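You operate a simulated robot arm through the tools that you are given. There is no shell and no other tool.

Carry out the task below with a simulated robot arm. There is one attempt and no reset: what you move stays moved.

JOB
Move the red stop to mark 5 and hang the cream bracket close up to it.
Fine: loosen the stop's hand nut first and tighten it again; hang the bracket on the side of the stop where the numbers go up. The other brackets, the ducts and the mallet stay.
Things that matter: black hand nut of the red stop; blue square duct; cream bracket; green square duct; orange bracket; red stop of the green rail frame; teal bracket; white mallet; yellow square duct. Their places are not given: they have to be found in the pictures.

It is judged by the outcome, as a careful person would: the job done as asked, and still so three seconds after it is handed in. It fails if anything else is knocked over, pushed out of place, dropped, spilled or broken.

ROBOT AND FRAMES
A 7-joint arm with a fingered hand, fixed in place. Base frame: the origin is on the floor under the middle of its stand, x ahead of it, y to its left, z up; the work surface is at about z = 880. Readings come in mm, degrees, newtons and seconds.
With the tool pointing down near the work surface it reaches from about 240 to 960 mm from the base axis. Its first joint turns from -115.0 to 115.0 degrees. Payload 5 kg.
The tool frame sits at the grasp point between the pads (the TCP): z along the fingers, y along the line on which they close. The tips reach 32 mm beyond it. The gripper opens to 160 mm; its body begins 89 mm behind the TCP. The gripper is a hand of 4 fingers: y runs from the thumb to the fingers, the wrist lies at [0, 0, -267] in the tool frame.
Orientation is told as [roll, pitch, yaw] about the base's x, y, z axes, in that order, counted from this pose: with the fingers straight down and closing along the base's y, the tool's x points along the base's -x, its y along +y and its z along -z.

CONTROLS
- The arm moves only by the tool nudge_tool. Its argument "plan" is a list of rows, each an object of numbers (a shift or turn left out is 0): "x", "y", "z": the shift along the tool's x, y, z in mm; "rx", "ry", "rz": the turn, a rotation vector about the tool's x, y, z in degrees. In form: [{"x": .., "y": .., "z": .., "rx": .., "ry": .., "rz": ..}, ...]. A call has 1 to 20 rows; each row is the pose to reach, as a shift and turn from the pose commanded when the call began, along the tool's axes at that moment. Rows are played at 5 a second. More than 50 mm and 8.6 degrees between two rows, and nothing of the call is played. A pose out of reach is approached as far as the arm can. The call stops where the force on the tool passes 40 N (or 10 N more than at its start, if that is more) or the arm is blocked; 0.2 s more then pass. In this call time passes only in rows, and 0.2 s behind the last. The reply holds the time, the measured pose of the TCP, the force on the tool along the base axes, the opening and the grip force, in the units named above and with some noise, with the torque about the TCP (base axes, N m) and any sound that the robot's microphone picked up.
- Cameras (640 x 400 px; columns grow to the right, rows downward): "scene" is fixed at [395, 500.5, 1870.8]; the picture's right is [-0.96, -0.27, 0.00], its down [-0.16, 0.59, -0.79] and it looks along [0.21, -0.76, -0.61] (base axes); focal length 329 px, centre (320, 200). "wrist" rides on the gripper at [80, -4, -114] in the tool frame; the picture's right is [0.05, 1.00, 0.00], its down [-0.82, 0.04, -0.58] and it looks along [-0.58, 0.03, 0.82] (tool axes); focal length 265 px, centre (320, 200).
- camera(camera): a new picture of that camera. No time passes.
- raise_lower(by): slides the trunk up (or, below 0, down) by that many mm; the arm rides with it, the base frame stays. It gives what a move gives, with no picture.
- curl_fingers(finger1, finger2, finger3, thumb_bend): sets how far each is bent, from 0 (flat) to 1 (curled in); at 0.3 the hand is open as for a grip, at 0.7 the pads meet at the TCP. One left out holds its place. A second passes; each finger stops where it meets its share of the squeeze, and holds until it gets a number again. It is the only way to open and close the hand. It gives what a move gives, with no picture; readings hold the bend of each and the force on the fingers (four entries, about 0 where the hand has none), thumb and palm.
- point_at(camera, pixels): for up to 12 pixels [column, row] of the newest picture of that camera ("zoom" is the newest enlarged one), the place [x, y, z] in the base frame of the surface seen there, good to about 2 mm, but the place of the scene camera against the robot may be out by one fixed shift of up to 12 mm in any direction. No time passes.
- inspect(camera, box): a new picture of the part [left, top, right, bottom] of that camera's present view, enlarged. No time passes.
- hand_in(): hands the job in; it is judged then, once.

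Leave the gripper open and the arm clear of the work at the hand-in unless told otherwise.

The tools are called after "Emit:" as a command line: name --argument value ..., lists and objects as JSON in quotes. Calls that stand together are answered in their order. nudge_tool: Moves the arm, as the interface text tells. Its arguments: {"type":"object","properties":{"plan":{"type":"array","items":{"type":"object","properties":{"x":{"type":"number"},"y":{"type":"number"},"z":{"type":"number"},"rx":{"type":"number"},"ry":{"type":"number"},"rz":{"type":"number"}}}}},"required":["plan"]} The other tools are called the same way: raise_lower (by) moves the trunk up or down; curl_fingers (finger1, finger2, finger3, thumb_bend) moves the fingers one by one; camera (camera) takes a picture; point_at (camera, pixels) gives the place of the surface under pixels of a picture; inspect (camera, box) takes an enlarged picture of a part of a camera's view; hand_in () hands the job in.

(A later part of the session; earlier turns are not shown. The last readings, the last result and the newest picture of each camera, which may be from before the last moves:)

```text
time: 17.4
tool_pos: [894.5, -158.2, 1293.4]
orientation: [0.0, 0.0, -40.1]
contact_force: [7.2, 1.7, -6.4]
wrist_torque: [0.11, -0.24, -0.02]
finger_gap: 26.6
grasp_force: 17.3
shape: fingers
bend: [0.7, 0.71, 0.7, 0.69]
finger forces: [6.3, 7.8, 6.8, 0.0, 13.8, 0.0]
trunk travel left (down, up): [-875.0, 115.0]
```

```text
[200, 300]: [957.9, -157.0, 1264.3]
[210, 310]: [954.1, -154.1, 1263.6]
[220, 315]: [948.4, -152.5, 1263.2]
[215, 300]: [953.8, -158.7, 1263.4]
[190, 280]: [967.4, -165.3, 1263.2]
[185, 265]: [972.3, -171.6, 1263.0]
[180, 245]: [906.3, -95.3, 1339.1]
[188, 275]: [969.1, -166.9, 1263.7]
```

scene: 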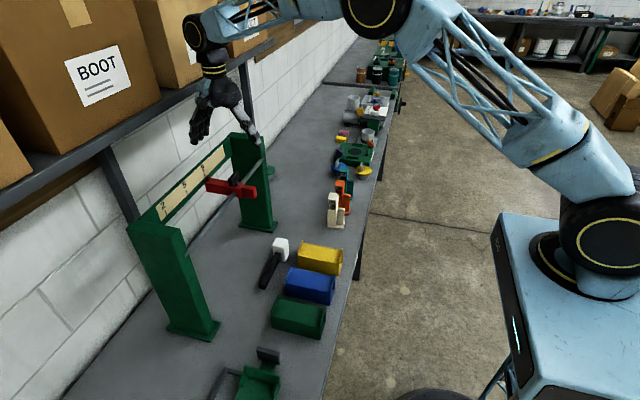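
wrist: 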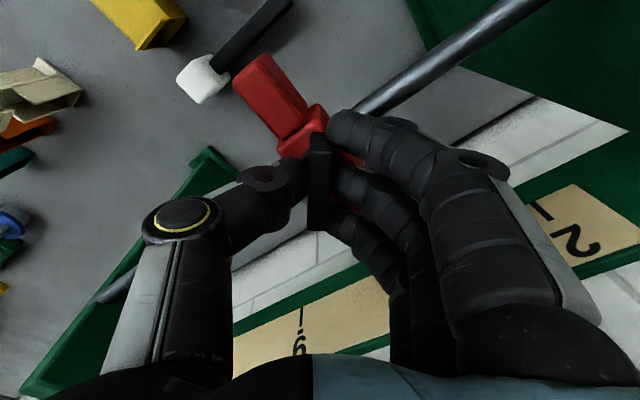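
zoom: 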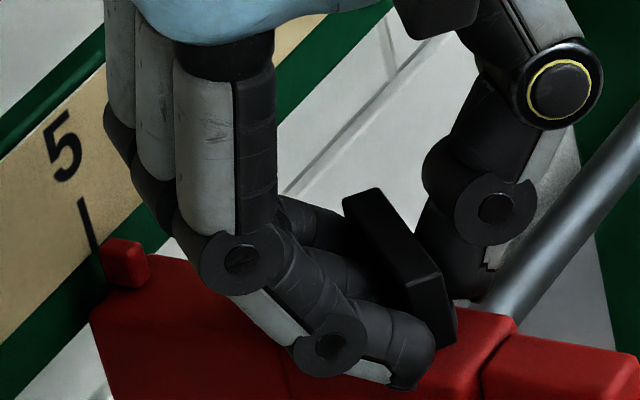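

Emit:
point_at --camera "zoom" --pixels '[[118, 250], [122, 255], [126, 250], [115, 262], [125, 265], [110, 268], [82, 210], [84, 220], [88, 232], [92, 242], [90, 237], [86, 226]]'

```text
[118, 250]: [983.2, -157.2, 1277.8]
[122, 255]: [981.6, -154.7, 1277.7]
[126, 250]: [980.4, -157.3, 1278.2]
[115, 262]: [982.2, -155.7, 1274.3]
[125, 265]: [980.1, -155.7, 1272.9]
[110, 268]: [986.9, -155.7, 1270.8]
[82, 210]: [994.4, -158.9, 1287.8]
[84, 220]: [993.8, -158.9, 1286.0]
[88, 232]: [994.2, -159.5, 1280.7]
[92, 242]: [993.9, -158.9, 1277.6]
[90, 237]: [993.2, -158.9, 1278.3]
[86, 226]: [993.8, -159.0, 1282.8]
```

The pointer's +y face is at −155.6 (centre about −159.6) against the mark's −159.0 in the same camera, so it is still aligned. I'll continue tightening by 40°.

Emit:
nudge_tool --plan '[{"rz": 8}, {"rz": 16}, {"rz": 24}, {"rz": 32}, {"rz": 40}, {"rz": 40}]'

Emit:
inspect --camera "scene" --box '[190, 170, 230, 210]'

Emit:
point_at --camera "zoom" --pixels '[[115, 262], [125, 265], [110, 268], [130, 272], [120, 275], [118, 268], [82, 210], [84, 220], [88, 232], [92, 242], [90, 237], [86, 226]]'

```text
time: 18.8
tool_pos: [892.7, -159.5, 1293.6]
orientation: [-0.1, -0.1, -80.1]
contact_force: [6.1, 0.2, -4.7]
wrist_torque: [0.06, -0.27, 0.0]
finger_gap: 26.4
grasp_force: 17.4
shape: fingers
bend: [0.7, 0.71, 0.7, 0.69]
finger forces: [6.9, 8.1, 6.6, 0.0, 13.4, 0.1]
trunk travel left (down, up): [-875.0, 115.0]
```

```text
10.00 times, centred on (210, 190) of scene
```

zoom: 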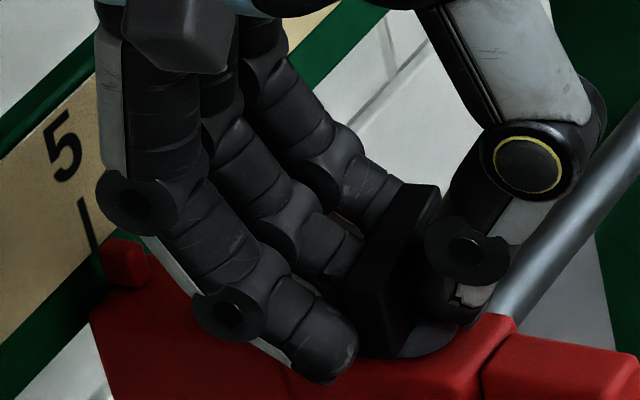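

```text
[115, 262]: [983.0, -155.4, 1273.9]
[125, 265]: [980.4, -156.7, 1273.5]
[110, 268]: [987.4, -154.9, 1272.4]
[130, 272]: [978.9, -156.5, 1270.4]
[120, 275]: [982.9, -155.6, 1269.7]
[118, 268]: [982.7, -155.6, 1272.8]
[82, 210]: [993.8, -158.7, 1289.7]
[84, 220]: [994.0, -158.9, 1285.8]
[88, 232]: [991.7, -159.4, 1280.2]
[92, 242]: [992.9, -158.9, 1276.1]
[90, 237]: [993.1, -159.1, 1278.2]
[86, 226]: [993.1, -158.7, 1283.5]
```

Still aligned, within about 0.7 mm. Now I'll make the last part of the tightening in small steps, watching the torque.

Emit:
nudge_tool --plan '[{"rz": 4}, {"rz": 8}, {"rz": 12}, {"rz": 16}]'

Emit:
camera --camera "wrist"

```text
time: 19.8
tool_pos: [892.8, -159.2, 1292.9]
orientation: [-0.1, 0.1, -96.0]
contact_force: [7.5, 0.0, -3.3]
wrist_torque: [-0.12, -0.27, 0.26]
finger_gap: 25.3
grasp_force: 17.6
shape: fingers
bend: [0.71, 0.71, 0.7, 0.7]
finger forces: [5.6, 7.9, 7.6, 0.0, 13.8, 0.0]
trunk travel left (down, up): [-875.0, 115.0]
```

```text
taken
```

wrist: 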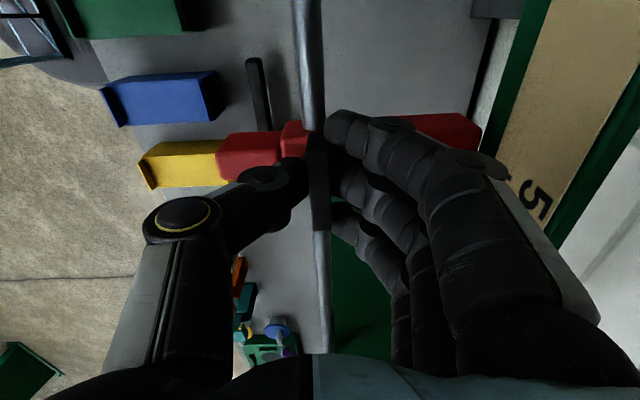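

Torque has risen to 0.26 N·m just past the original angle, so the nut is coming tight. I'll turn a little more to snug it.

Emit:
nudge_tool --plan '[{"rz": 3}, {"rz": 6}, {"rz": 9}, {"rz": 9}]'

Emit:
camera --camera "wrist"

```text
time: 20.8
tool_pos: [892.0, -161.1, 1293.7]
orientation: [-0.1, 0.0, -105.1]
contact_force: [4.5, -5.4, -4.3]
wrist_torque: [-0.18, -0.22, 0.13]
finger_gap: 23.2
grasp_force: 17.6
shape: fingers
bend: [0.71, 0.71, 0.7, 0.7]
finger forces: [3.4, 9.5, 7.3, 0.0, 13.8, 0.0]
trunk travel left (down, up): [-875.0, 115.0]
```

```text
taken
```

wrist: 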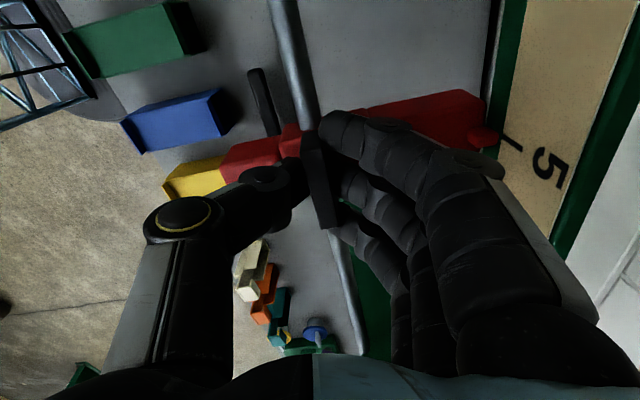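

The wing now lies along the rod as it did at first, and the fingers slip round it, so the nut is at its tight end. I'll open the hand where it is, without turning back.

Emit:
curl_fingers --finger1 0.5 --finger2 0.5 --finger3 0.5 --thumb_bend 0.5

Emit:
camera --camera "wrist"

Emit:
inspect --camera "scene" --box '[180, 150, 260, 210]'

```text
time: 21.8
tool_pos: [892.0, -158.6, 1294.4]
orientation: [0.1, 0.1, -105.0]
contact_force: [-0.4, 0.2, 0.0]
wrist_torque: [0.01, -0.02, 0.02]
finger_gap: 90.5
grasp_force: 0.0
shape: fingers
bend: [0.5, 0.5, 0.5, 0.5]
finger forces: [0.1, 0.0, 0.0, 0.1, 0.0, 0.0]
trunk travel left (down, up): [-875.0, 115.0]
```

```text
taken
```

wrist: 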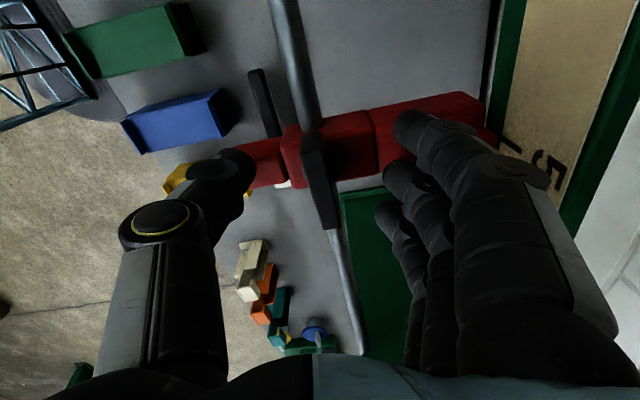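

```text
6.67 times, centred on (220, 180) of scene
```

zoom: 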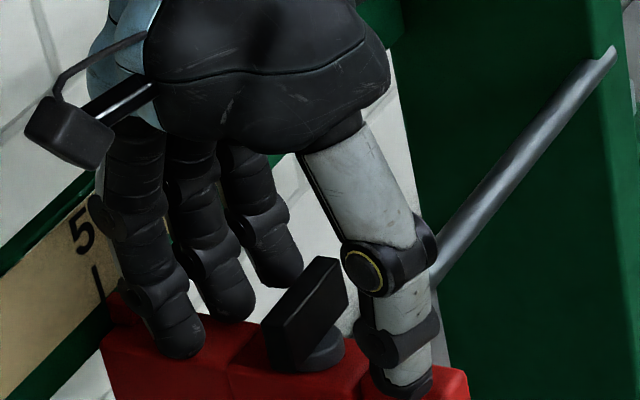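

The hand is open. I'll go straight up 135 mm, then turn back 15° to yaw −90 to repeat the earlier view and check the wing direction and pointer.

Emit:
nudge_tool --plan '[{"z": -20}, {"z": -55}, {"z": -95}, {"z": -135}, {"z": -135, "rz": -8}, {"z": -135, "rz": -15}]'

Emit:
camera --camera "wrist"

Emit:
inspect --camera "wrist" --box '[250, 60, 450, 185]'

Emit:
point_at --camera "zoom" --pixels '[[223, 105], [255, 105], [240, 95], [240, 230], [240, 240], [240, 160], [520, 165], [545, 170], [300, 80], [300, 180], [560, 170], [570, 180]]'

```text
time: 23.2
tool_pos: [891.0, -158.7, 1429.7]
orientation: [0.0, 0.0, -89.9]
contact_force: [-0.5, -0.2, 0.8]
wrist_torque: [0.02, -0.02, -0.01]
finger_gap: 90.7
grasp_force: 0.1
shape: fingers
bend: [0.5, 0.5, 0.5, 0.5]
finger forces: [0.0, 0.0, 0.0, 0.0, 0.0, 0.1]
trunk travel left (down, up): [-875.0, 115.0]
```

```text
taken
```

wrist: 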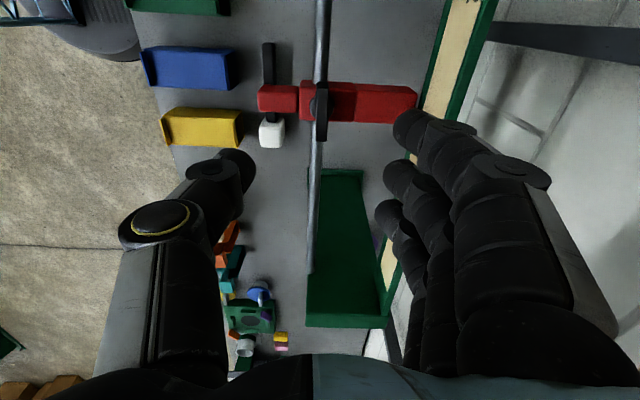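

```text
3.20 times, centred on (350, 122) of wrist
```

zoom: 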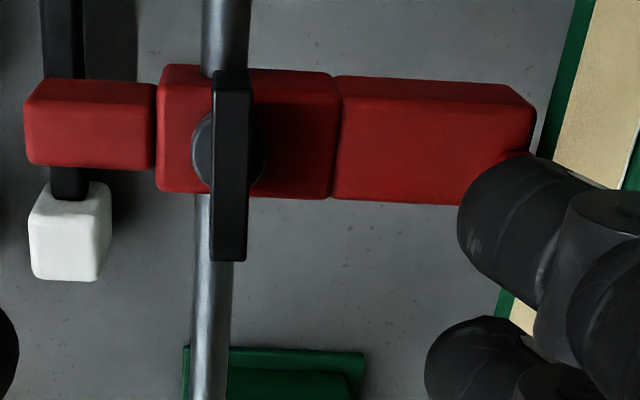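

```text
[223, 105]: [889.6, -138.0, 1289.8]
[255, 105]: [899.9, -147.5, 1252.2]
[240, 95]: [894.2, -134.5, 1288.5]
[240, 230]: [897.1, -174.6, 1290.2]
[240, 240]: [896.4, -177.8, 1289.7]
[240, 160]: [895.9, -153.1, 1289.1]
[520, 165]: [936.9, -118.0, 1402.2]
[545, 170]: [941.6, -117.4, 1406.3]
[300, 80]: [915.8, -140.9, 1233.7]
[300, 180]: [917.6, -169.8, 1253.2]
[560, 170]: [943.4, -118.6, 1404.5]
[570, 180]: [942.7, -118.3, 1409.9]
```

The wing looks about 2° short of its original angle. I'll measure the wing's edge along its length to find its true angle.

Emit:
inspect --camera "wrist" --box '[290, 70, 350, 150]'

Emit:
point_at --camera "zoom" --pixels '[[323, 90], [323, 110], [323, 130], [322, 150], [322, 170], [321, 190], [321, 210], [320, 230], [320, 250], [319, 270], [319, 290], [318, 310]]'

```text
5.00 times, centred on (320, 110) of wrist
```

zoom: 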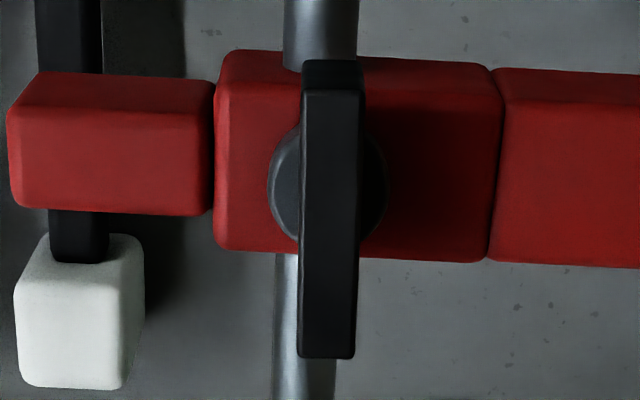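

```text
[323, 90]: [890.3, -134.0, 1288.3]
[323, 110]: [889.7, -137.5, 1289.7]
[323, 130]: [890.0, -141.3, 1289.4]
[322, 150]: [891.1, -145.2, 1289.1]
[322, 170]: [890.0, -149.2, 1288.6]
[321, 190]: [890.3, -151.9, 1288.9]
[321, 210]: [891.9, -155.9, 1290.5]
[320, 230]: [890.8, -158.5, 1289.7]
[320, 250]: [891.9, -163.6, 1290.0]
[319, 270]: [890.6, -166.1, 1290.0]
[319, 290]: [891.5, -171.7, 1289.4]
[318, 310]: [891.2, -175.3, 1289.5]
```

The wing reads roughly 1.5° off the rail direction. To be sure it is tight, I'll go back down, grip the wing harder and give it a firm final turn.

Emit:
nudge_tool --plan '[{"x": -1, "z": 40}, {"x": -1, "z": 80}, {"x": -1, "z": 115}, {"x": -1, "z": 137}]'

Emit:
curl_fingers --finger1 0.7 --finger2 0.7 --finger3 0.7 --thumb_bend 0.7

Emit:
curl_fingers --finger1 0.85 --finger2 0.85 --finger3 0.85 --thumb_bend 0.85

```text
time: 24.2
tool_pos: [892.1, -160.0, 1292.4]
orientation: [0.2, 0.0, -90.0]
contact_force: [1.0, -0.1, 3.9]
wrist_torque: [-0.02, 0.2, 0.0]
finger_gap: 91.1
grasp_force: 1.8
shape: fingers
bend: [0.5, 0.5, 0.5, 0.5]
finger forces: [0.0, 0.1, 0.1, 0.0, 3.7, 0.0]
trunk travel left (down, up): [-875.0, 115.0]
```

```text
time: 25.2
tool_pos: [893.1, -159.6, 1290.8]
orientation: [0.1, -0.1, -89.9]
contact_force: [4.5, 0.6, -1.0]
wrist_torque: [0.05, -0.07, 0.0]
finger_gap: 28.9
grasp_force: 6.1
shape: fingers
bend: [0.68, 0.66, 0.68, 0.69]
finger forces: [2.0, 3.8, 2.5, 0.0, 3.7, 0.0]
trunk travel left (down, up): [-875.0, 115.0]
```

```text
time: 26.2
tool_pos: [891.8, -159.0, 1290.6]
orientation: [-0.1, 0.0, -90.0]
contact_force: [1.6, 0.7, -7.2]
wrist_torque: [-0.02, -0.17, -0.01]
finger_gap: 26.2
grasp_force: 21.5
shape: fingers
bend: [0.7, 0.67, 0.69, 0.69]
finger forces: [7.1, 7.8, 7.2, 0.1, 21.0, 0.0]
trunk travel left (down, up): [-875.0, 115.0]
```

The grip is firm at 21 N. I'll turn clockwise in small steps up to 15° past the rail line.

Emit:
nudge_tool --plan '[{"rz": 3}, {"rz": 6}, {"rz": 9}]'

Emit:
nudge_tool --plan '[{"rz": 3}, {"rz": 6}]'

Emit:
camera --camera "wrist"

```text
time: 27.0
tool_pos: [892.1, -161.5, 1291.6]
orientation: [-0.1, 0.0, -99.2]
contact_force: [2.2, 1.4, -11.3]
wrist_torque: [-0.09, -0.21, 0.29]
finger_gap: 24.3
grasp_force: 22.1
shape: fingers
bend: [0.7, 0.68, 0.68, 0.69]
finger forces: [5.9, 7.3, 8.1, 0.0, 22.5, 0.0]
trunk travel left (down, up): [-875.0, 115.0]
```

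```text
time: 27.6
tool_pos: [891.9, -160.5, 1291.8]
orientation: [-0.1, 0.1, -105.1]
contact_force: [-2.5, -0.4, -11.9]
wrist_torque: [-0.11, -0.19, 0.12]
finger_gap: 23.0
grasp_force: 18.9
shape: fingers
bend: [0.71, 0.69, 0.69, 0.69]
finger forces: [4.0, 8.0, 6.8, 0.1, 18.7, 0.0]
trunk travel left (down, up): [-875.0, 115.0]
```

```text
taken
```

wrist: 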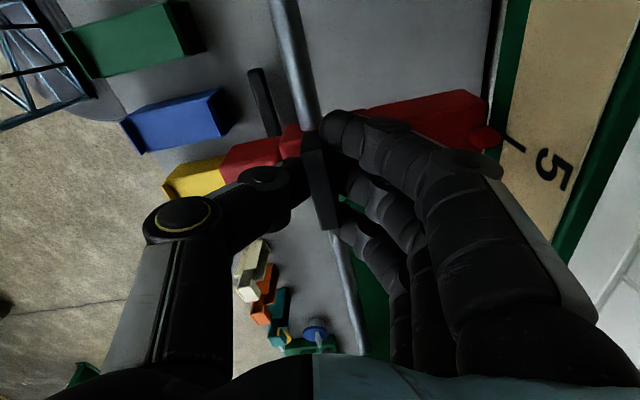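

The grip slips again at about 0.29 N·m with the wing along the rod, so the nut is against its tight end. I'll gently test that the stop is locked by pushing about 2 mm toward −y with the grip. If it were loose it would slide at about 3.5 N.

Emit:
nudge_tool --plan '[{"x": -1, "y": 0.25}, {"x": -2, "y": 0.5}, {"x": -2, "y": 0.5}]'

Emit:
nudge_tool --plan '[{"x": 1, "y": -0.25}, {"x": 2, "y": -0.5}, {"x": 2, "y": -0.5}]'

```text
time: 28.4
tool_pos: [892.6, -161.9, 1291.1]
orientation: [-0.2, 0.1, -105.0]
contact_force: [-5.7, 4.0, -11.9]
wrist_torque: [-0.03, -0.07, 0.08]
finger_gap: 23.4
grasp_force: 18.0
shape: fingers
bend: [0.71, 0.7, 0.69, 0.69]
finger forces: [3.7, 7.2, 5.9, 0.1, 19.9, 0.1]
trunk travel left (down, up): [-875.0, 115.0]
```

```text
time: 29.2
tool_pos: [891.5, -161.2, 1292.9]
orientation: [0.0, -0.1, -105.0]
contact_force: [-4.1, -2.9, -10.1]
wrist_torque: [-0.14, -0.1, 0.04]
finger_gap: 23.3
grasp_force: 19.7
shape: fingers
bend: [0.71, 0.7, 0.69, 0.69]
finger forces: [3.9, 8.5, 7.0, 0.0, 19.6, 0.0]
trunk travel left (down, up): [-875.0, 115.0]
```

That was inconclusive, because the pads slide along the wing. I'll release, rise, turn toward yaw 0 for a clear view of the pointer, and check it again.

Emit:
curl_fingers --finger1 0.5 --finger2 0.5 --finger3 0.5 --thumb_bend 0.5

Emit:
nudge_tool --plan '[{"z": -20}, {"z": -50}, {"z": -90}, {"z": -135}, {"z": -135, "rz": -8}, {"z": -135, "rz": -15}]'

Emit:
inspect --camera "wrist" --box '[290, 70, 350, 150]'

Emit:
inspect --camera "scene" --box '[180, 150, 260, 210]'

```text
time: 30.2
tool_pos: [891.4, -159.8, 1293.7]
orientation: [0.0, 0.0, -105.0]
contact_force: [1.6, 1.2, 3.9]
wrist_torque: [0.1, 0.27, -0.03]
finger_gap: 90.6
grasp_force: 2.6
shape: fingers
bend: [0.5, 0.5, 0.5, 0.5]
finger forces: [0.1, 0.1, 0.0, 0.0, 4.9, 0.0]
trunk travel left (down, up): [-875.0, 115.0]
```

```text
time: 31.6
tool_pos: [890.7, -161.5, 1428.0]
orientation: [0.0, 0.0, -89.8]
contact_force: [0.4, -0.1, -0.8]
wrist_torque: [0.04, 0.02, -0.02]
finger_gap: 90.8
grasp_force: 0.1
shape: fingers
bend: [0.5, 0.5, 0.5, 0.5]
finger forces: [0.0, 0.1, 0.0, 0.0, 0.1, 0.0]
trunk travel left (down, up): [-875.0, 115.0]
```

```text
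5.00 times, centred on (320, 110) of wrist
```

zoom: 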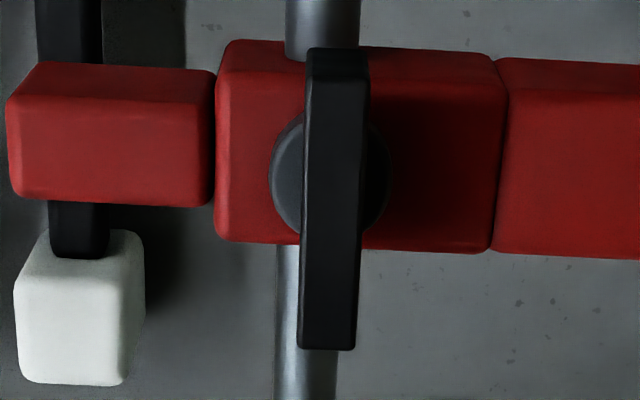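

```text
6.67 times, centred on (220, 180) of scene
```

zoom: 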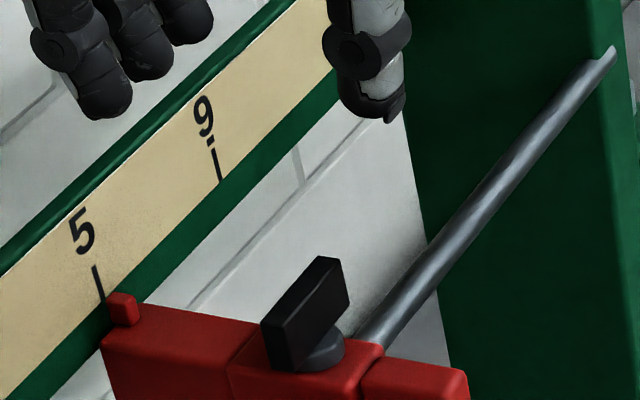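

The wing is now back to its original direction within measuring error. Now I'll check the pointer against mark 5 in the scene zoom.

Emit:
inspect --camera "scene" --box '[190, 170, 230, 210]'

Emit:
point_at --camera "zoom" --pixels '[[115, 262], [125, 265], [110, 268], [130, 272], [120, 275], [118, 268], [82, 210], [84, 220], [88, 232], [92, 242], [90, 237], [86, 226]]'

```text
10.00 times, centred on (210, 190) of scene
```

zoom: 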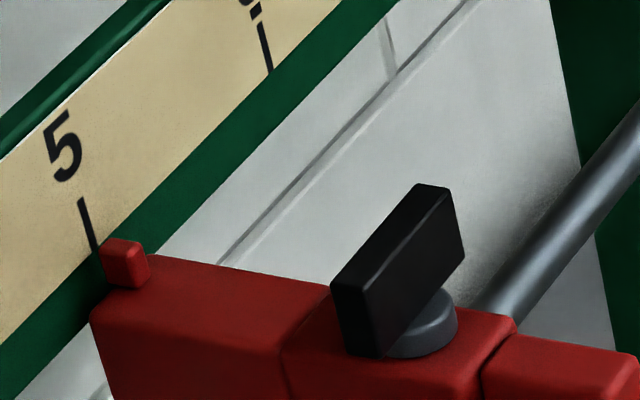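

```text
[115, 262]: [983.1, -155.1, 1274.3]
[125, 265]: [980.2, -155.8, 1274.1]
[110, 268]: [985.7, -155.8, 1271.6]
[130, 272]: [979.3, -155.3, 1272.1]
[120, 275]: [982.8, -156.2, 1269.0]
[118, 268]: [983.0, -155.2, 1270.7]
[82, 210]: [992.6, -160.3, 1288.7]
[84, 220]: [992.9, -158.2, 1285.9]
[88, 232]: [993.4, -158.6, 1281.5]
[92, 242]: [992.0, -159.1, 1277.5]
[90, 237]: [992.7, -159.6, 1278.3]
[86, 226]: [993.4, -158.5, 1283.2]
```

The stop is still on mark 5 (pointer ≈−159.5, mark ≈−159.1) and the nut is tight. Next is the bracket. I'll back away from the frame, over and up toward (590, −300, 1480), turning the tool another 90° about its z. Then I can tip it to point forward (+x) with the camera on top.

Emit:
nudge_tool --plan '[{"x": -12, "y": -25, "z": -4, "rz": 7.5}, {"x": -23, "y": -50, "z": -8, "rz": 15}, {"x": -35, "y": -75, "z": -12, "rz": 22.5}, {"x": -47, "y": -100, "z": -17, "rz": 30}, {"x": -58, "y": -125, "z": -21, "rz": 37.5}, {"x": -70, "y": -150, "z": -25, "rz": 45}, {"x": -82, "y": -175, "z": -29, "rz": 52.5}, {"x": -93, "y": -200, "z": -33, "rz": 60}, {"x": -105, "y": -225, "z": -38, "rz": 67.5}, {"x": -117, "y": -250, "z": -42, "rz": 75}, {"x": -128, "y": -275, "z": -46, "rz": 82.5}, {"x": -140, "y": -300, "z": -50, "rz": 90}]'

Emit:
camera --camera "scene"

```text
time: 34.2
tool_pos: [588.9, -302.5, 1477.4]
orientation: [0.1, 0.1, 179.9]
contact_force: [0.3, -1.0, 0.4]
wrist_torque: [0.03, -0.05, -0.05]
finger_gap: 91.1
grasp_force: 0.1
shape: fingers
bend: [0.5, 0.5, 0.5, 0.5]
finger forces: [0.0, 0.1, 0.0, 0.0, 0.1, 0.1]
trunk travel left (down, up): [-875.0, 115.0]
```

```text
taken
```

scene: 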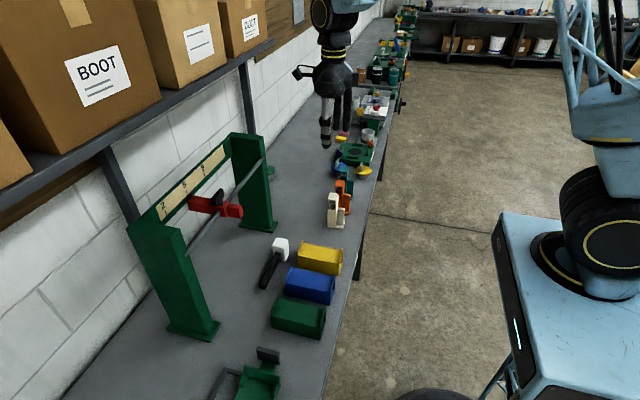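

Yaw 180 is reached and the frame is undisturbed. Now I'll tip the tool to point along +x (tool ry +90) while moving to about (530, −450, 1330), in 12 small rows.

Emit:
nudge_tool --plan '[{"x": -5, "y": 12, "z": 12, "ry": 7.5}, {"x": -10, "y": 25, "z": 25, "ry": 15}, {"x": -15, "y": 37, "z": 37, "ry": 22.5}, {"x": -20, "y": 50, "z": 50, "ry": 30}, {"x": -25, "y": 62, "z": 62, "ry": 37.5}, {"x": -30, "y": 75, "z": 75, "ry": 45}, {"x": -35, "y": 87, "z": 87, "ry": 52.5}, {"x": -40, "y": 100, "z": 100, "ry": 60}, {"x": -45, "y": 112, "z": 112, "ry": 67.5}, {"x": -50, "y": 125, "z": 125, "ry": 75}, {"x": -55, "y": 137, "z": 137, "ry": 82.5}, {"x": -60, "y": 150, "z": 150, "ry": 90}]'

Emit:
camera --camera "scene"

Emit:
camera --camera "wrist"

```text
time: 36.8
tool_pos: [532.7, -452.5, 1325.7]
orientation: [-161.6, 89.8, 18.4]
contact_force: [0.6, -0.9, -0.6]
wrist_torque: [0.02, -0.04, 0.02]
finger_gap: 91.0
grasp_force: 0.0
shape: fingers
bend: [0.5, 0.5, 0.5, 0.5]
finger forces: [0.0, 0.0, 0.1, 0.0, 0.0, 0.0]
trunk travel left (down, up): [-875.0, 115.0]
```

```text
taken
```

scene: 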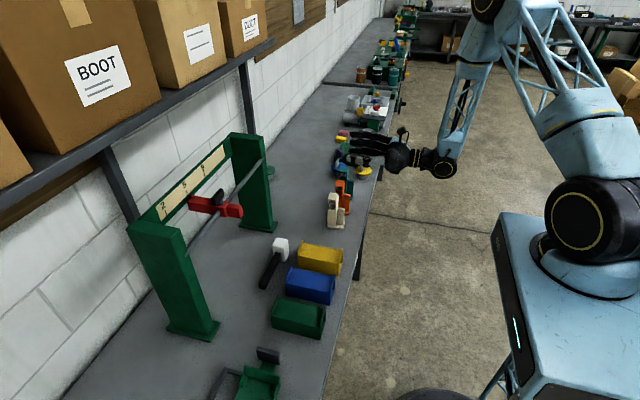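

```text
taken
```

wrist: 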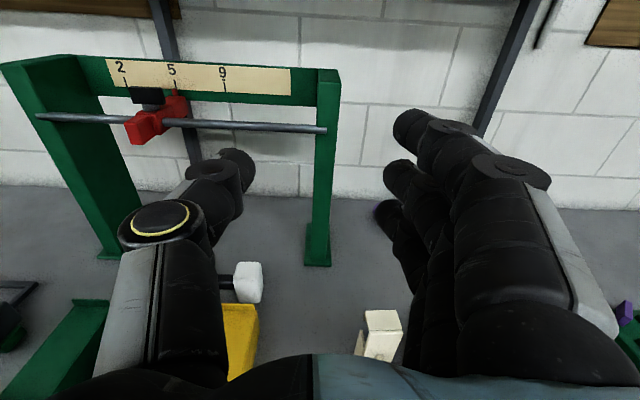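

The hand points forward with the camera on top. From here I'll back off 100 mm in −x (tool z) and shift to y≈−560 (tool y +108) to stand in front of the cream bracket, beyond the table edge.

Emit:
nudge_tool --plan '[{"y": 27, "z": -25}, {"y": 54, "z": -50}, {"y": 81, "z": -75}, {"y": 108, "z": -100}]'

Emit:
raise_lower --by -200

Emit:
camera --camera "wrist"

Emit:
camera --camera "scene"

```text
time: 37.8
tool_pos: [433.4, -558.7, 1327.8]
orientation: [-144.3, 90.0, 35.8]
contact_force: [-0.3, 0.3, -0.7]
wrist_torque: [0.0, 0.02, -0.04]
finger_gap: 90.8
grasp_force: 0.1
shape: fingers
bend: [0.5, 0.5, 0.5, 0.5]
finger forces: [0.0, 0.0, 0.0, 0.1, 0.0, 0.0]
trunk travel left (down, up): [-875.0, 115.0]
```

```text
time: 40.0
tool_pos: [435.0, -557.3, 1126.3]
orientation: [-55.4, 90.0, 124.6]
contact_force: [-0.6, -0.5, -0.9]
wrist_torque: [0.04, -0.02, 0.02]
finger_gap: 90.6
grasp_force: 0.1
shape: fingers
bend: [0.5, 0.5, 0.5, 0.5]
finger forces: [0.0, 0.0, 0.0, 0.1, 0.0, 0.0]
trunk travel left (down, up): [-675.0, 315.0]
```

```text
taken
```

wrist: 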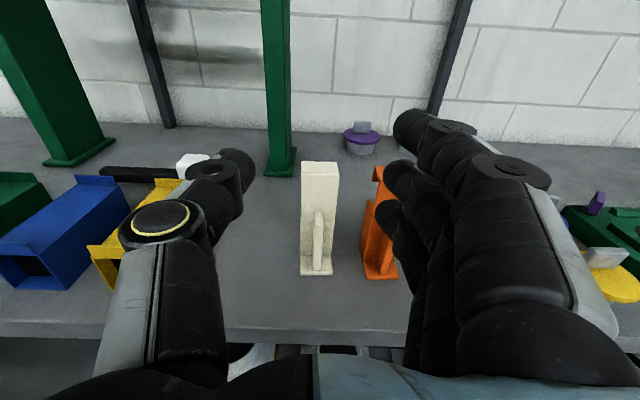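

```text
taken
```

scene: 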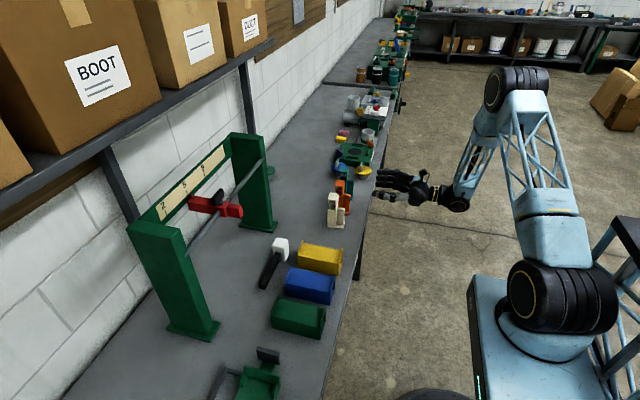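

This is a good front view of the cream bracket at about (318, 220). I'll zoom in and measure it.

Emit:
inspect --camera "wrist" --box '[270, 150, 410, 290]'

Emit:
point_at --camera "zoom" --pixels '[[215, 45], [305, 48], [200, 320], [300, 320], [240, 180], [262, 180], [250, 240], [250, 310], [225, 250], [290, 150], [215, 150], [430, 200]]'

```text
2.86 times, centred on (340, 220) of wrist
```

zoom: 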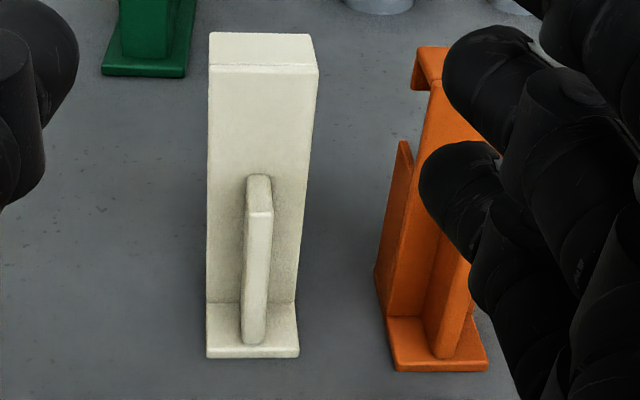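

```text
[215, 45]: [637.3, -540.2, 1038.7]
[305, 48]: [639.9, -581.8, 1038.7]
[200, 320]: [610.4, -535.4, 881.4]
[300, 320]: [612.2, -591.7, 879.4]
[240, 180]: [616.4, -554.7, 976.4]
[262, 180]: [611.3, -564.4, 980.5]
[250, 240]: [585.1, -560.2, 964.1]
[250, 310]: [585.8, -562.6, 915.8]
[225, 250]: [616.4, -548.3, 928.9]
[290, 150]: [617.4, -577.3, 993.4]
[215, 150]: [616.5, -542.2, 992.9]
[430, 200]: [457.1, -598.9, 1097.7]
```

Emit:
inspect --camera "wrist" --box '[300, 200, 400, 285]'

Emit:
point_at --camera "zoom" --pixels '[[95, 120], [125, 120], [85, 260], [112, 260], [100, 300], [440, 200], [465, 330], [400, 340], [500, 320], [390, 250], [110, 90], [100, 200]]'

```text
4.71 times, centred on (350, 242) of wrist
```

zoom: 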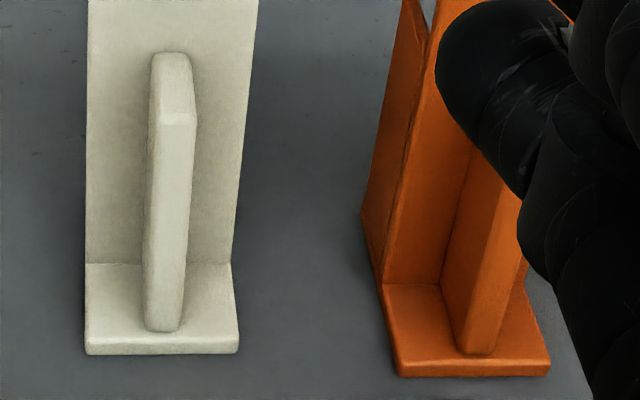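

```text
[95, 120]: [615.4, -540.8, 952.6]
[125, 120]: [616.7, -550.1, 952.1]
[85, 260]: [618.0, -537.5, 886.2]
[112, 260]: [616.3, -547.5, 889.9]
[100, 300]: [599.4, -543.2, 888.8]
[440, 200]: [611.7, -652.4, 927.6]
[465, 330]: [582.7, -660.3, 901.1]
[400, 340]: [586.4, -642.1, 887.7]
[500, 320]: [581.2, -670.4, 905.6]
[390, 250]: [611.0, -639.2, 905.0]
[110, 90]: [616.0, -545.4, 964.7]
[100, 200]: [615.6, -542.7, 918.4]
```

Emit:
point_at --camera "zoom" --pixels '[[155, 160], [172, 160], [190, 160], [150, 220], [168, 220], [187, 220], [146, 300], [165, 300], [182, 300], [160, 80], [175, 70], [188, 90]]'

Emit:
point_at --camera "wrist" --pixels '[[305, 165], [335, 165], [320, 172], [384, 175], [250, 330], [330, 335], [320, 320], [300, 325]]'

```text
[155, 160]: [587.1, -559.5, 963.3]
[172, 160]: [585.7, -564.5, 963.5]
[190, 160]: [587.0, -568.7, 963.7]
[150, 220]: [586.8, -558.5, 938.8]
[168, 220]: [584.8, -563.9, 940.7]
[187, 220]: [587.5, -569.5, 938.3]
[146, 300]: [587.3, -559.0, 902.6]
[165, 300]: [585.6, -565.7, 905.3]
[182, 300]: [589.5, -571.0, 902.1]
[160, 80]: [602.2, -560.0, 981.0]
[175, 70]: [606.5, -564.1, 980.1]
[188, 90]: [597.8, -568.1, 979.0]
```

```text
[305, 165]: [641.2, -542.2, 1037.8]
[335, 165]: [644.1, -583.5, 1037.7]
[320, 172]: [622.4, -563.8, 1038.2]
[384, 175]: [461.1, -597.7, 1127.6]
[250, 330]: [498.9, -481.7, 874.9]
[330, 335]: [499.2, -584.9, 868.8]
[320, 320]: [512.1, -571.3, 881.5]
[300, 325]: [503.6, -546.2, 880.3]
```

The handle block spans y −558..−570 (centre −564), front face x≈585.5, spine face x≈616, z 888–980. The table edge is at x≈500. I'll bend the fingers to 0.6 to stay clear of the orange bracket (edge y≈−640), keep the thumb at 0.5, and lower the trunk 180 mm so the TCP is near z≈945.

Emit:
curl_fingers --finger1 0.6 --finger2 0.6 --finger3 0.6 --thumb_bend 0.55

Emit:
raise_lower --by -180

Emit:
camera --camera "wrist"

Emit:
camera --camera "scene"

```text
time: 41.0
tool_pos: [434.9, -557.1, 1126.5]
orientation: [-66.3, 89.9, 113.7]
contact_force: [-0.2, -0.7, 0.2]
wrist_torque: [-0.06, 0.02, -0.01]
finger_gap: 63.5
grasp_force: 0.1
shape: fingers
bend: [0.6, 0.6, 0.6, 0.55]
finger forces: [0.0, 0.0, 0.0, 0.0, 0.1, 0.0]
trunk travel left (down, up): [-675.0, 315.0]
```

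```text
time: 43.0
tool_pos: [434.8, -557.9, 947.4]
orientation: [-49.1, 89.9, 130.9]
contact_force: [1.1, -0.1, -0.3]
wrist_torque: [-0.01, 0.0, -0.03]
finger_gap: 63.7
grasp_force: 0.0
shape: fingers
bend: [0.6, 0.6, 0.6, 0.55]
finger forces: [0.0, 0.1, 0.0, 0.1, 0.0, 0.0]
trunk travel left (down, up): [-495.0, 495.0]
```

```text
taken
```

wrist: 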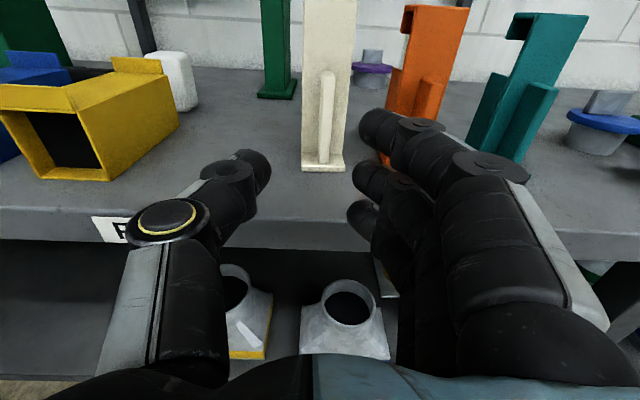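

```text
taken
```

scene: 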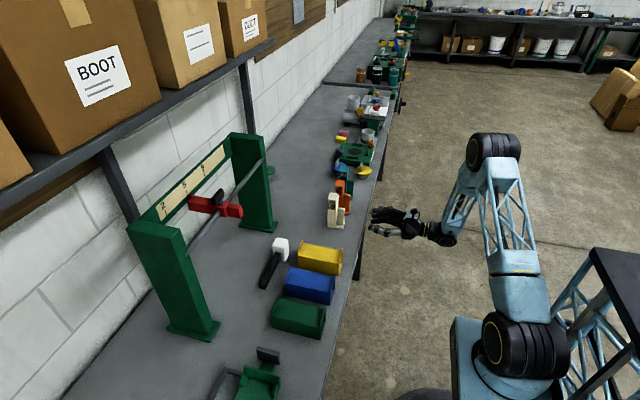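

The handle at about (327, 110) lies between the thumb and fingers. I'll align y to −564 (tool y +6) and move forward to x≈535, then check.

Emit:
nudge_tool --plan '[{"y": 6, "z": 25}, {"y": 6, "z": 50}, {"y": 6, "z": 75}, {"y": 6, "z": 100}]'

Emit:
camera --camera "wrist"

Emit:
inspect --camera "scene" --box '[310, 160, 450, 260]'

```text
time: 44.0
tool_pos: [533.9, -563.9, 946.9]
orientation: [-142.4, 90.1, 37.6]
contact_force: [-0.4, -0.1, -0.2]
wrist_torque: [0.03, 0.02, -0.01]
finger_gap: 63.0
grasp_force: 0.1
shape: fingers
bend: [0.6, 0.6, 0.6, 0.55]
finger forces: [0.1, 0.0, 0.0, 0.1, 0.0, 0.1]
trunk travel left (down, up): [-495.0, 495.0]
```

```text
taken
```

wrist: 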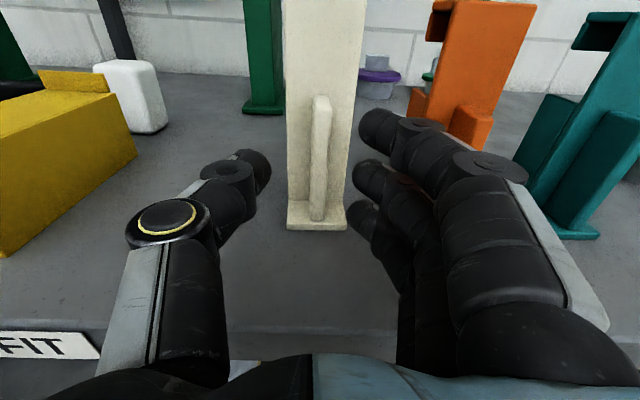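

```text
4.00 times, centred on (380, 210) of scene
```

zoom: 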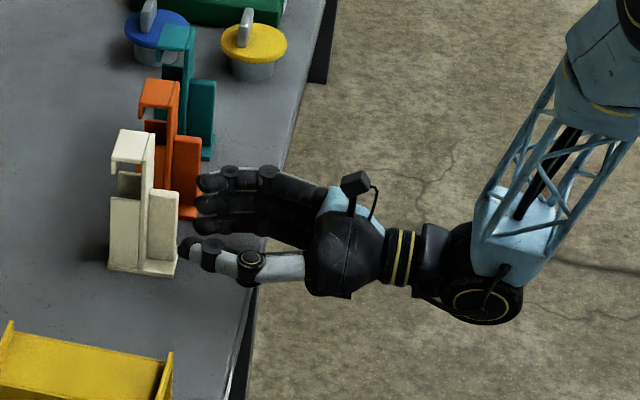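

The thumb and fingers straddle the handle, and the fingers are clear of the orange bracket. I'll move forward 26 mm in small rows and check.

Emit:
nudge_tool --plan '[{"z": 8}, {"z": 16}, {"z": 24}, {"z": 28}]'

Emit:
camera --camera "wrist"

Emit:
inspect --camera "scene" --box '[310, 160, 410, 240]'

```text
time: 45.0
tool_pos: [562.9, -565.2, 946.3]
orientation: [-31.7, 90.0, 148.3]
contact_force: [0.2, -0.8, 0.6]
wrist_torque: [-0.01, 0.02, 0.03]
finger_gap: 63.5
grasp_force: 0.0
shape: fingers
bend: [0.6, 0.6, 0.6, 0.55]
finger forces: [0.0, 0.0, 0.1, 0.0, 0.0, 0.0]
trunk travel left (down, up): [-495.0, 495.0]
```

```text
taken
```

wrist: 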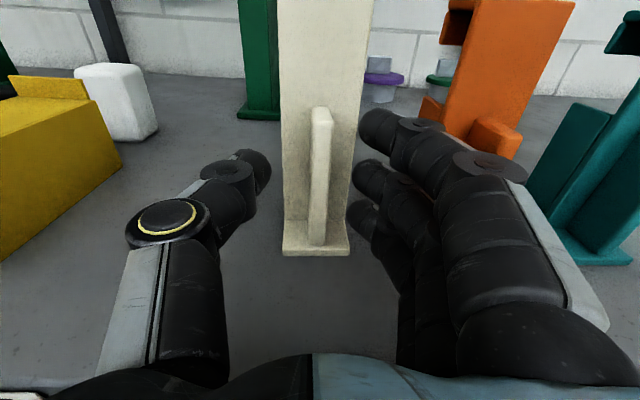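

```text
5.00 times, centred on (360, 200) of scene
```

zoom: 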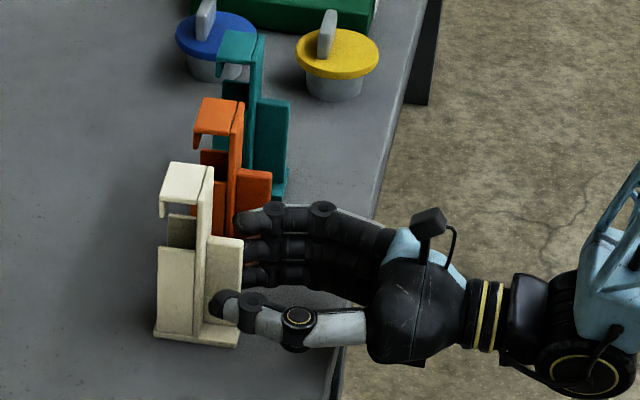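

Good. I'll lower 5 mm and go forward another 9 mm to x≈572, so the fingertips overlap most of the handle's depth.

Emit:
nudge_tool --plan '[{"x": -5, "z": 0}, {"x": -5, "z": 5}, {"x": -5, "z": 9}]'

Emit:
camera --camera "wrist"

```text
time: 45.8
tool_pos: [572.2, -564.1, 942.1]
orientation: [172.3, 90.0, -7.7]
contact_force: [-0.1, -0.2, -0.1]
wrist_torque: [0.01, -0.02, 0.0]
finger_gap: 63.6
grasp_force: 0.1
shape: fingers
bend: [0.6, 0.6, 0.6, 0.55]
finger forces: [0.0, 0.0, 0.1, 0.1, 0.0, 0.1]
trunk travel left (down, up): [-495.0, 495.0]
```

```text
taken
```

wrist: 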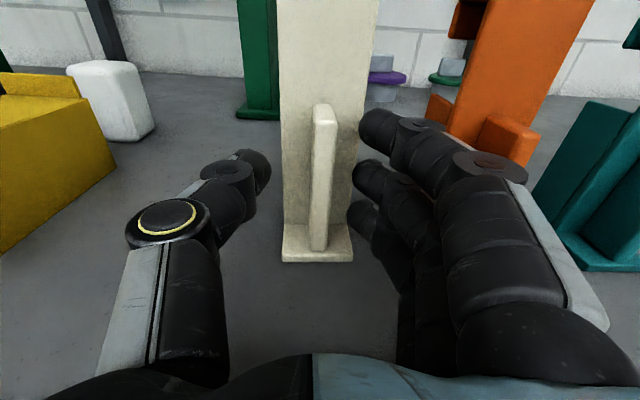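

The handle is centred at about column 322. I'll close the fingers gently to 0.66 first, then 0.7.

Emit:
curl_fingers --finger1 0.66 --finger2 0.66 --finger3 0.66 --thumb_bend 0.66

Emit:
camera --camera "wrist"

```text
time: 46.8
tool_pos: [572.6, -563.3, 941.9]
orientation: [-59.8, 89.9, 120.2]
contact_force: [0.0, -0.3, -0.2]
wrist_torque: [0.0, -0.03, -0.02]
finger_gap: 34.2
grasp_force: 0.0
shape: fingers
bend: [0.66, 0.66, 0.66, 0.66]
finger forces: [0.0, 0.0, 0.0, 0.1, 0.0, 0.1]
trunk travel left (down, up): [-495.0, 495.0]
```

```text
taken
```

wrist: 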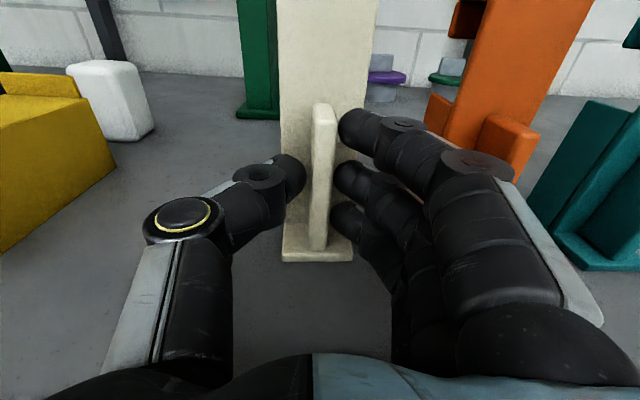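

Nearly in contact: fingers almost touching, thumb a few mm off. I'll shift 1.5 mm toward −y to centre, then close to 0.7.

Emit:
nudge_tool --plan '[{"y": 1.5}]'

Emit:
curl_fingers --finger1 0.7 --finger2 0.7 --finger3 0.7 --thumb_bend 0.7

Emit:
camera --camera "wrist"

```text
time: 47.2
tool_pos: [571.9, -565.0, 943.7]
orientation: [-85.8, 89.9, 94.2]
contact_force: [-0.3, -0.1, -0.2]
wrist_torque: [0.03, -0.01, 0.02]
finger_gap: 34.4
grasp_force: 0.1
shape: fingers
bend: [0.66, 0.66, 0.66, 0.66]
finger forces: [0.0, 0.0, 0.1, 0.0, 0.0, 0.0]
trunk travel left (down, up): [-495.0, 495.0]
```

```text
time: 48.2
tool_pos: [571.8, -565.5, 941.2]
orientation: [-68.0, 90.0, 112.0]
contact_force: [0.9, -0.1, 0.2]
wrist_torque: [0.0, -0.04, -0.05]
finger_gap: 28.8
grasp_force: 5.0
shape: fingers
bend: [0.68, 0.68, 0.68, 0.69]
finger forces: [1.8, 1.9, 1.9, 0.0, 5.0, 0.1]
trunk travel left (down, up): [-495.0, 495.0]
```

```text
taken
```

wrist: 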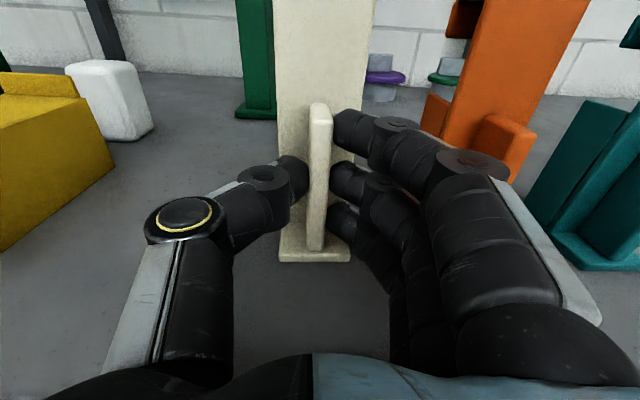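

Contact is even, with each finger at about 1.9 N and the thumb at 5 N. I'll squeeze more firmly.

Emit:
curl_fingers --finger1 0.85 --finger2 0.85 --finger3 0.85 --thumb_bend 0.85

Emit:
camera --camera "wrist"

```text
time: 49.2
tool_pos: [571.3, -564.5, 941.7]
orientation: [-69.6, 90.0, 110.4]
contact_force: [0.4, -0.8, 0.8]
wrist_torque: [0.04, 0.0, 0.0]
finger_gap: 27.3
grasp_force: 23.7
shape: fingers
bend: [0.71, 0.71, 0.71, 0.7]
finger forces: [8.1, 8.1, 8.0, 0.0, 23.5, 0.0]
trunk travel left (down, up): [-495.0, 495.0]
```

```text
taken
```

wrist: 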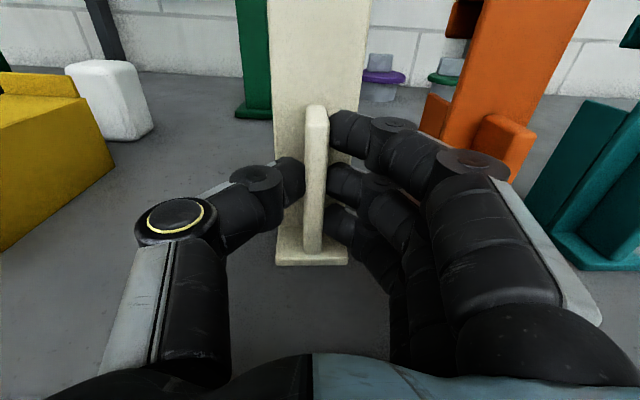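

The grip is firm at 24 N. I'll lift 20 mm straight up (tool x +) and check for slipping or tilting.

Emit:
nudge_tool --plan '[{"x": 4}, {"x": 10}, {"x": 20}]'

Emit:
camera --camera "wrist"

Emit:
inspect --camera "scene" --box '[310, 150, 410, 240]'

```text
time: 50.0
tool_pos: [571.3, -564.5, 962.0]
orientation: [-33.2, 89.9, 146.7]
contact_force: [-0.6, -0.6, -1.4]
wrist_torque: [-0.03, 0.09, -0.02]
finger_gap: 27.1
grasp_force: 23.8
shape: fingers
bend: [0.71, 0.71, 0.72, 0.7]
finger forces: [8.1, 7.9, 8.2, 0.0, 24.0, 0.0]
trunk travel left (down, up): [-495.0, 495.0]
```

```text
taken
```

wrist: 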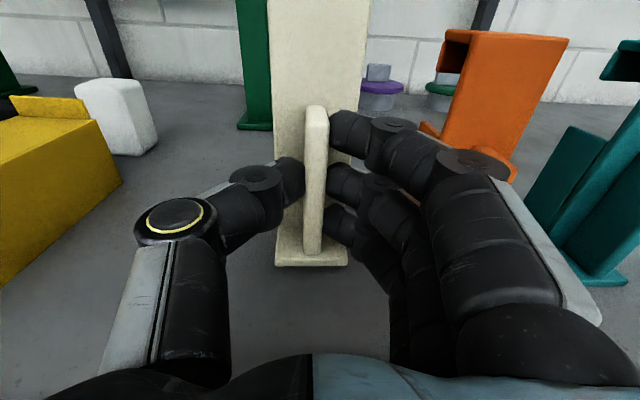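

```text
4.44 times, centred on (360, 195) of scene
```

zoom: 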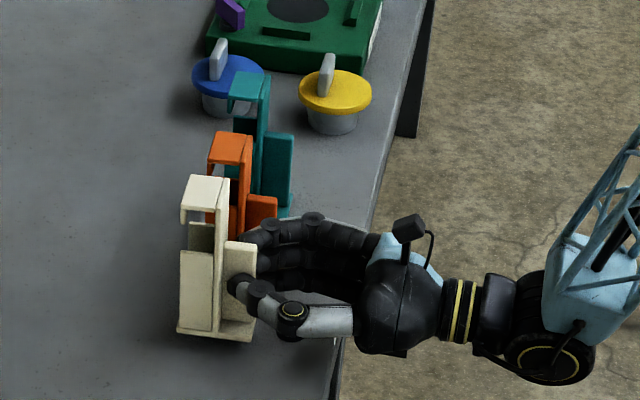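

The lift is clean, with about 1.4 N of weight and no tilt. I'll measure the hook's lip and throat from the scene camera to plan the insertion.

Emit:
inspect --camera "scene" --box '[345, 185, 370, 230]'

Emit:
inspect --camera "scene" --box '[320, 185, 370, 230]'

```text
8.89 times, centred on (358, 208) of scene
```

zoom: 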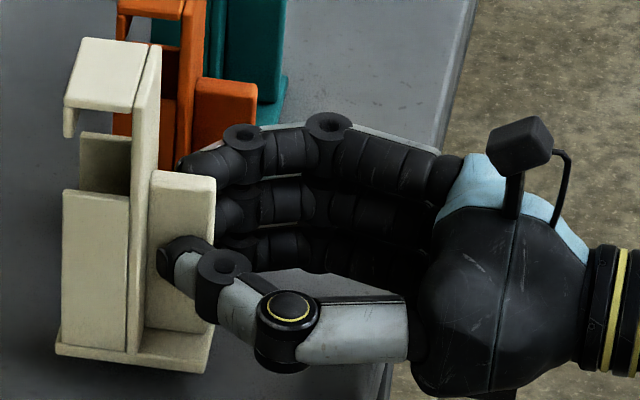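

```text
8.89 times, centred on (345, 208) of scene
```

zoom: 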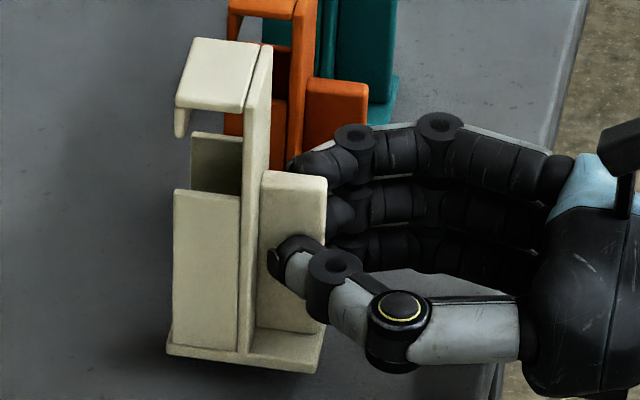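

Emit:
point_at --camera "zoom" --pixels '[[181, 130], [180, 112], [235, 108], [248, 108], [178, 196], [235, 200], [196, 138], [238, 145], [195, 45], [255, 50], [250, 200], [176, 340]]'

Emit:
point_at --camera "zoom" --pixels '[[180, 85], [245, 95], [260, 60], [257, 300], [300, 190], [315, 180], [270, 185], [290, 350], [180, 120], [185, 125], [205, 160], [230, 170]]'

```text
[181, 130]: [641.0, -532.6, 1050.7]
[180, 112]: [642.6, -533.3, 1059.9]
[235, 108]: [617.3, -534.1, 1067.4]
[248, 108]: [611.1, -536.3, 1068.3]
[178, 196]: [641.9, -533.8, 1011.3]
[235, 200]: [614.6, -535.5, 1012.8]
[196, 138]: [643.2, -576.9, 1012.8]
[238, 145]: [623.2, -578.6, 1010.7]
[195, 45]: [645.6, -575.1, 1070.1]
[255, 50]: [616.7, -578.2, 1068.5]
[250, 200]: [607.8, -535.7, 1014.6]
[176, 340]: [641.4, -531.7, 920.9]
```

```text
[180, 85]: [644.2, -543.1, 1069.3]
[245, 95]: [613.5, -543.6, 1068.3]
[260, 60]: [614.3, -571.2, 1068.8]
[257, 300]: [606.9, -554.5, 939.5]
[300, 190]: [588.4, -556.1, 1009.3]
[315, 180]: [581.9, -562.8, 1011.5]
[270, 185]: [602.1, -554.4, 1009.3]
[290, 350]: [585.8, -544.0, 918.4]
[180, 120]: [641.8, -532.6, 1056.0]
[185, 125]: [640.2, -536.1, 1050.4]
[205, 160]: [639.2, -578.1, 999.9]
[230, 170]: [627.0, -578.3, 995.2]
```

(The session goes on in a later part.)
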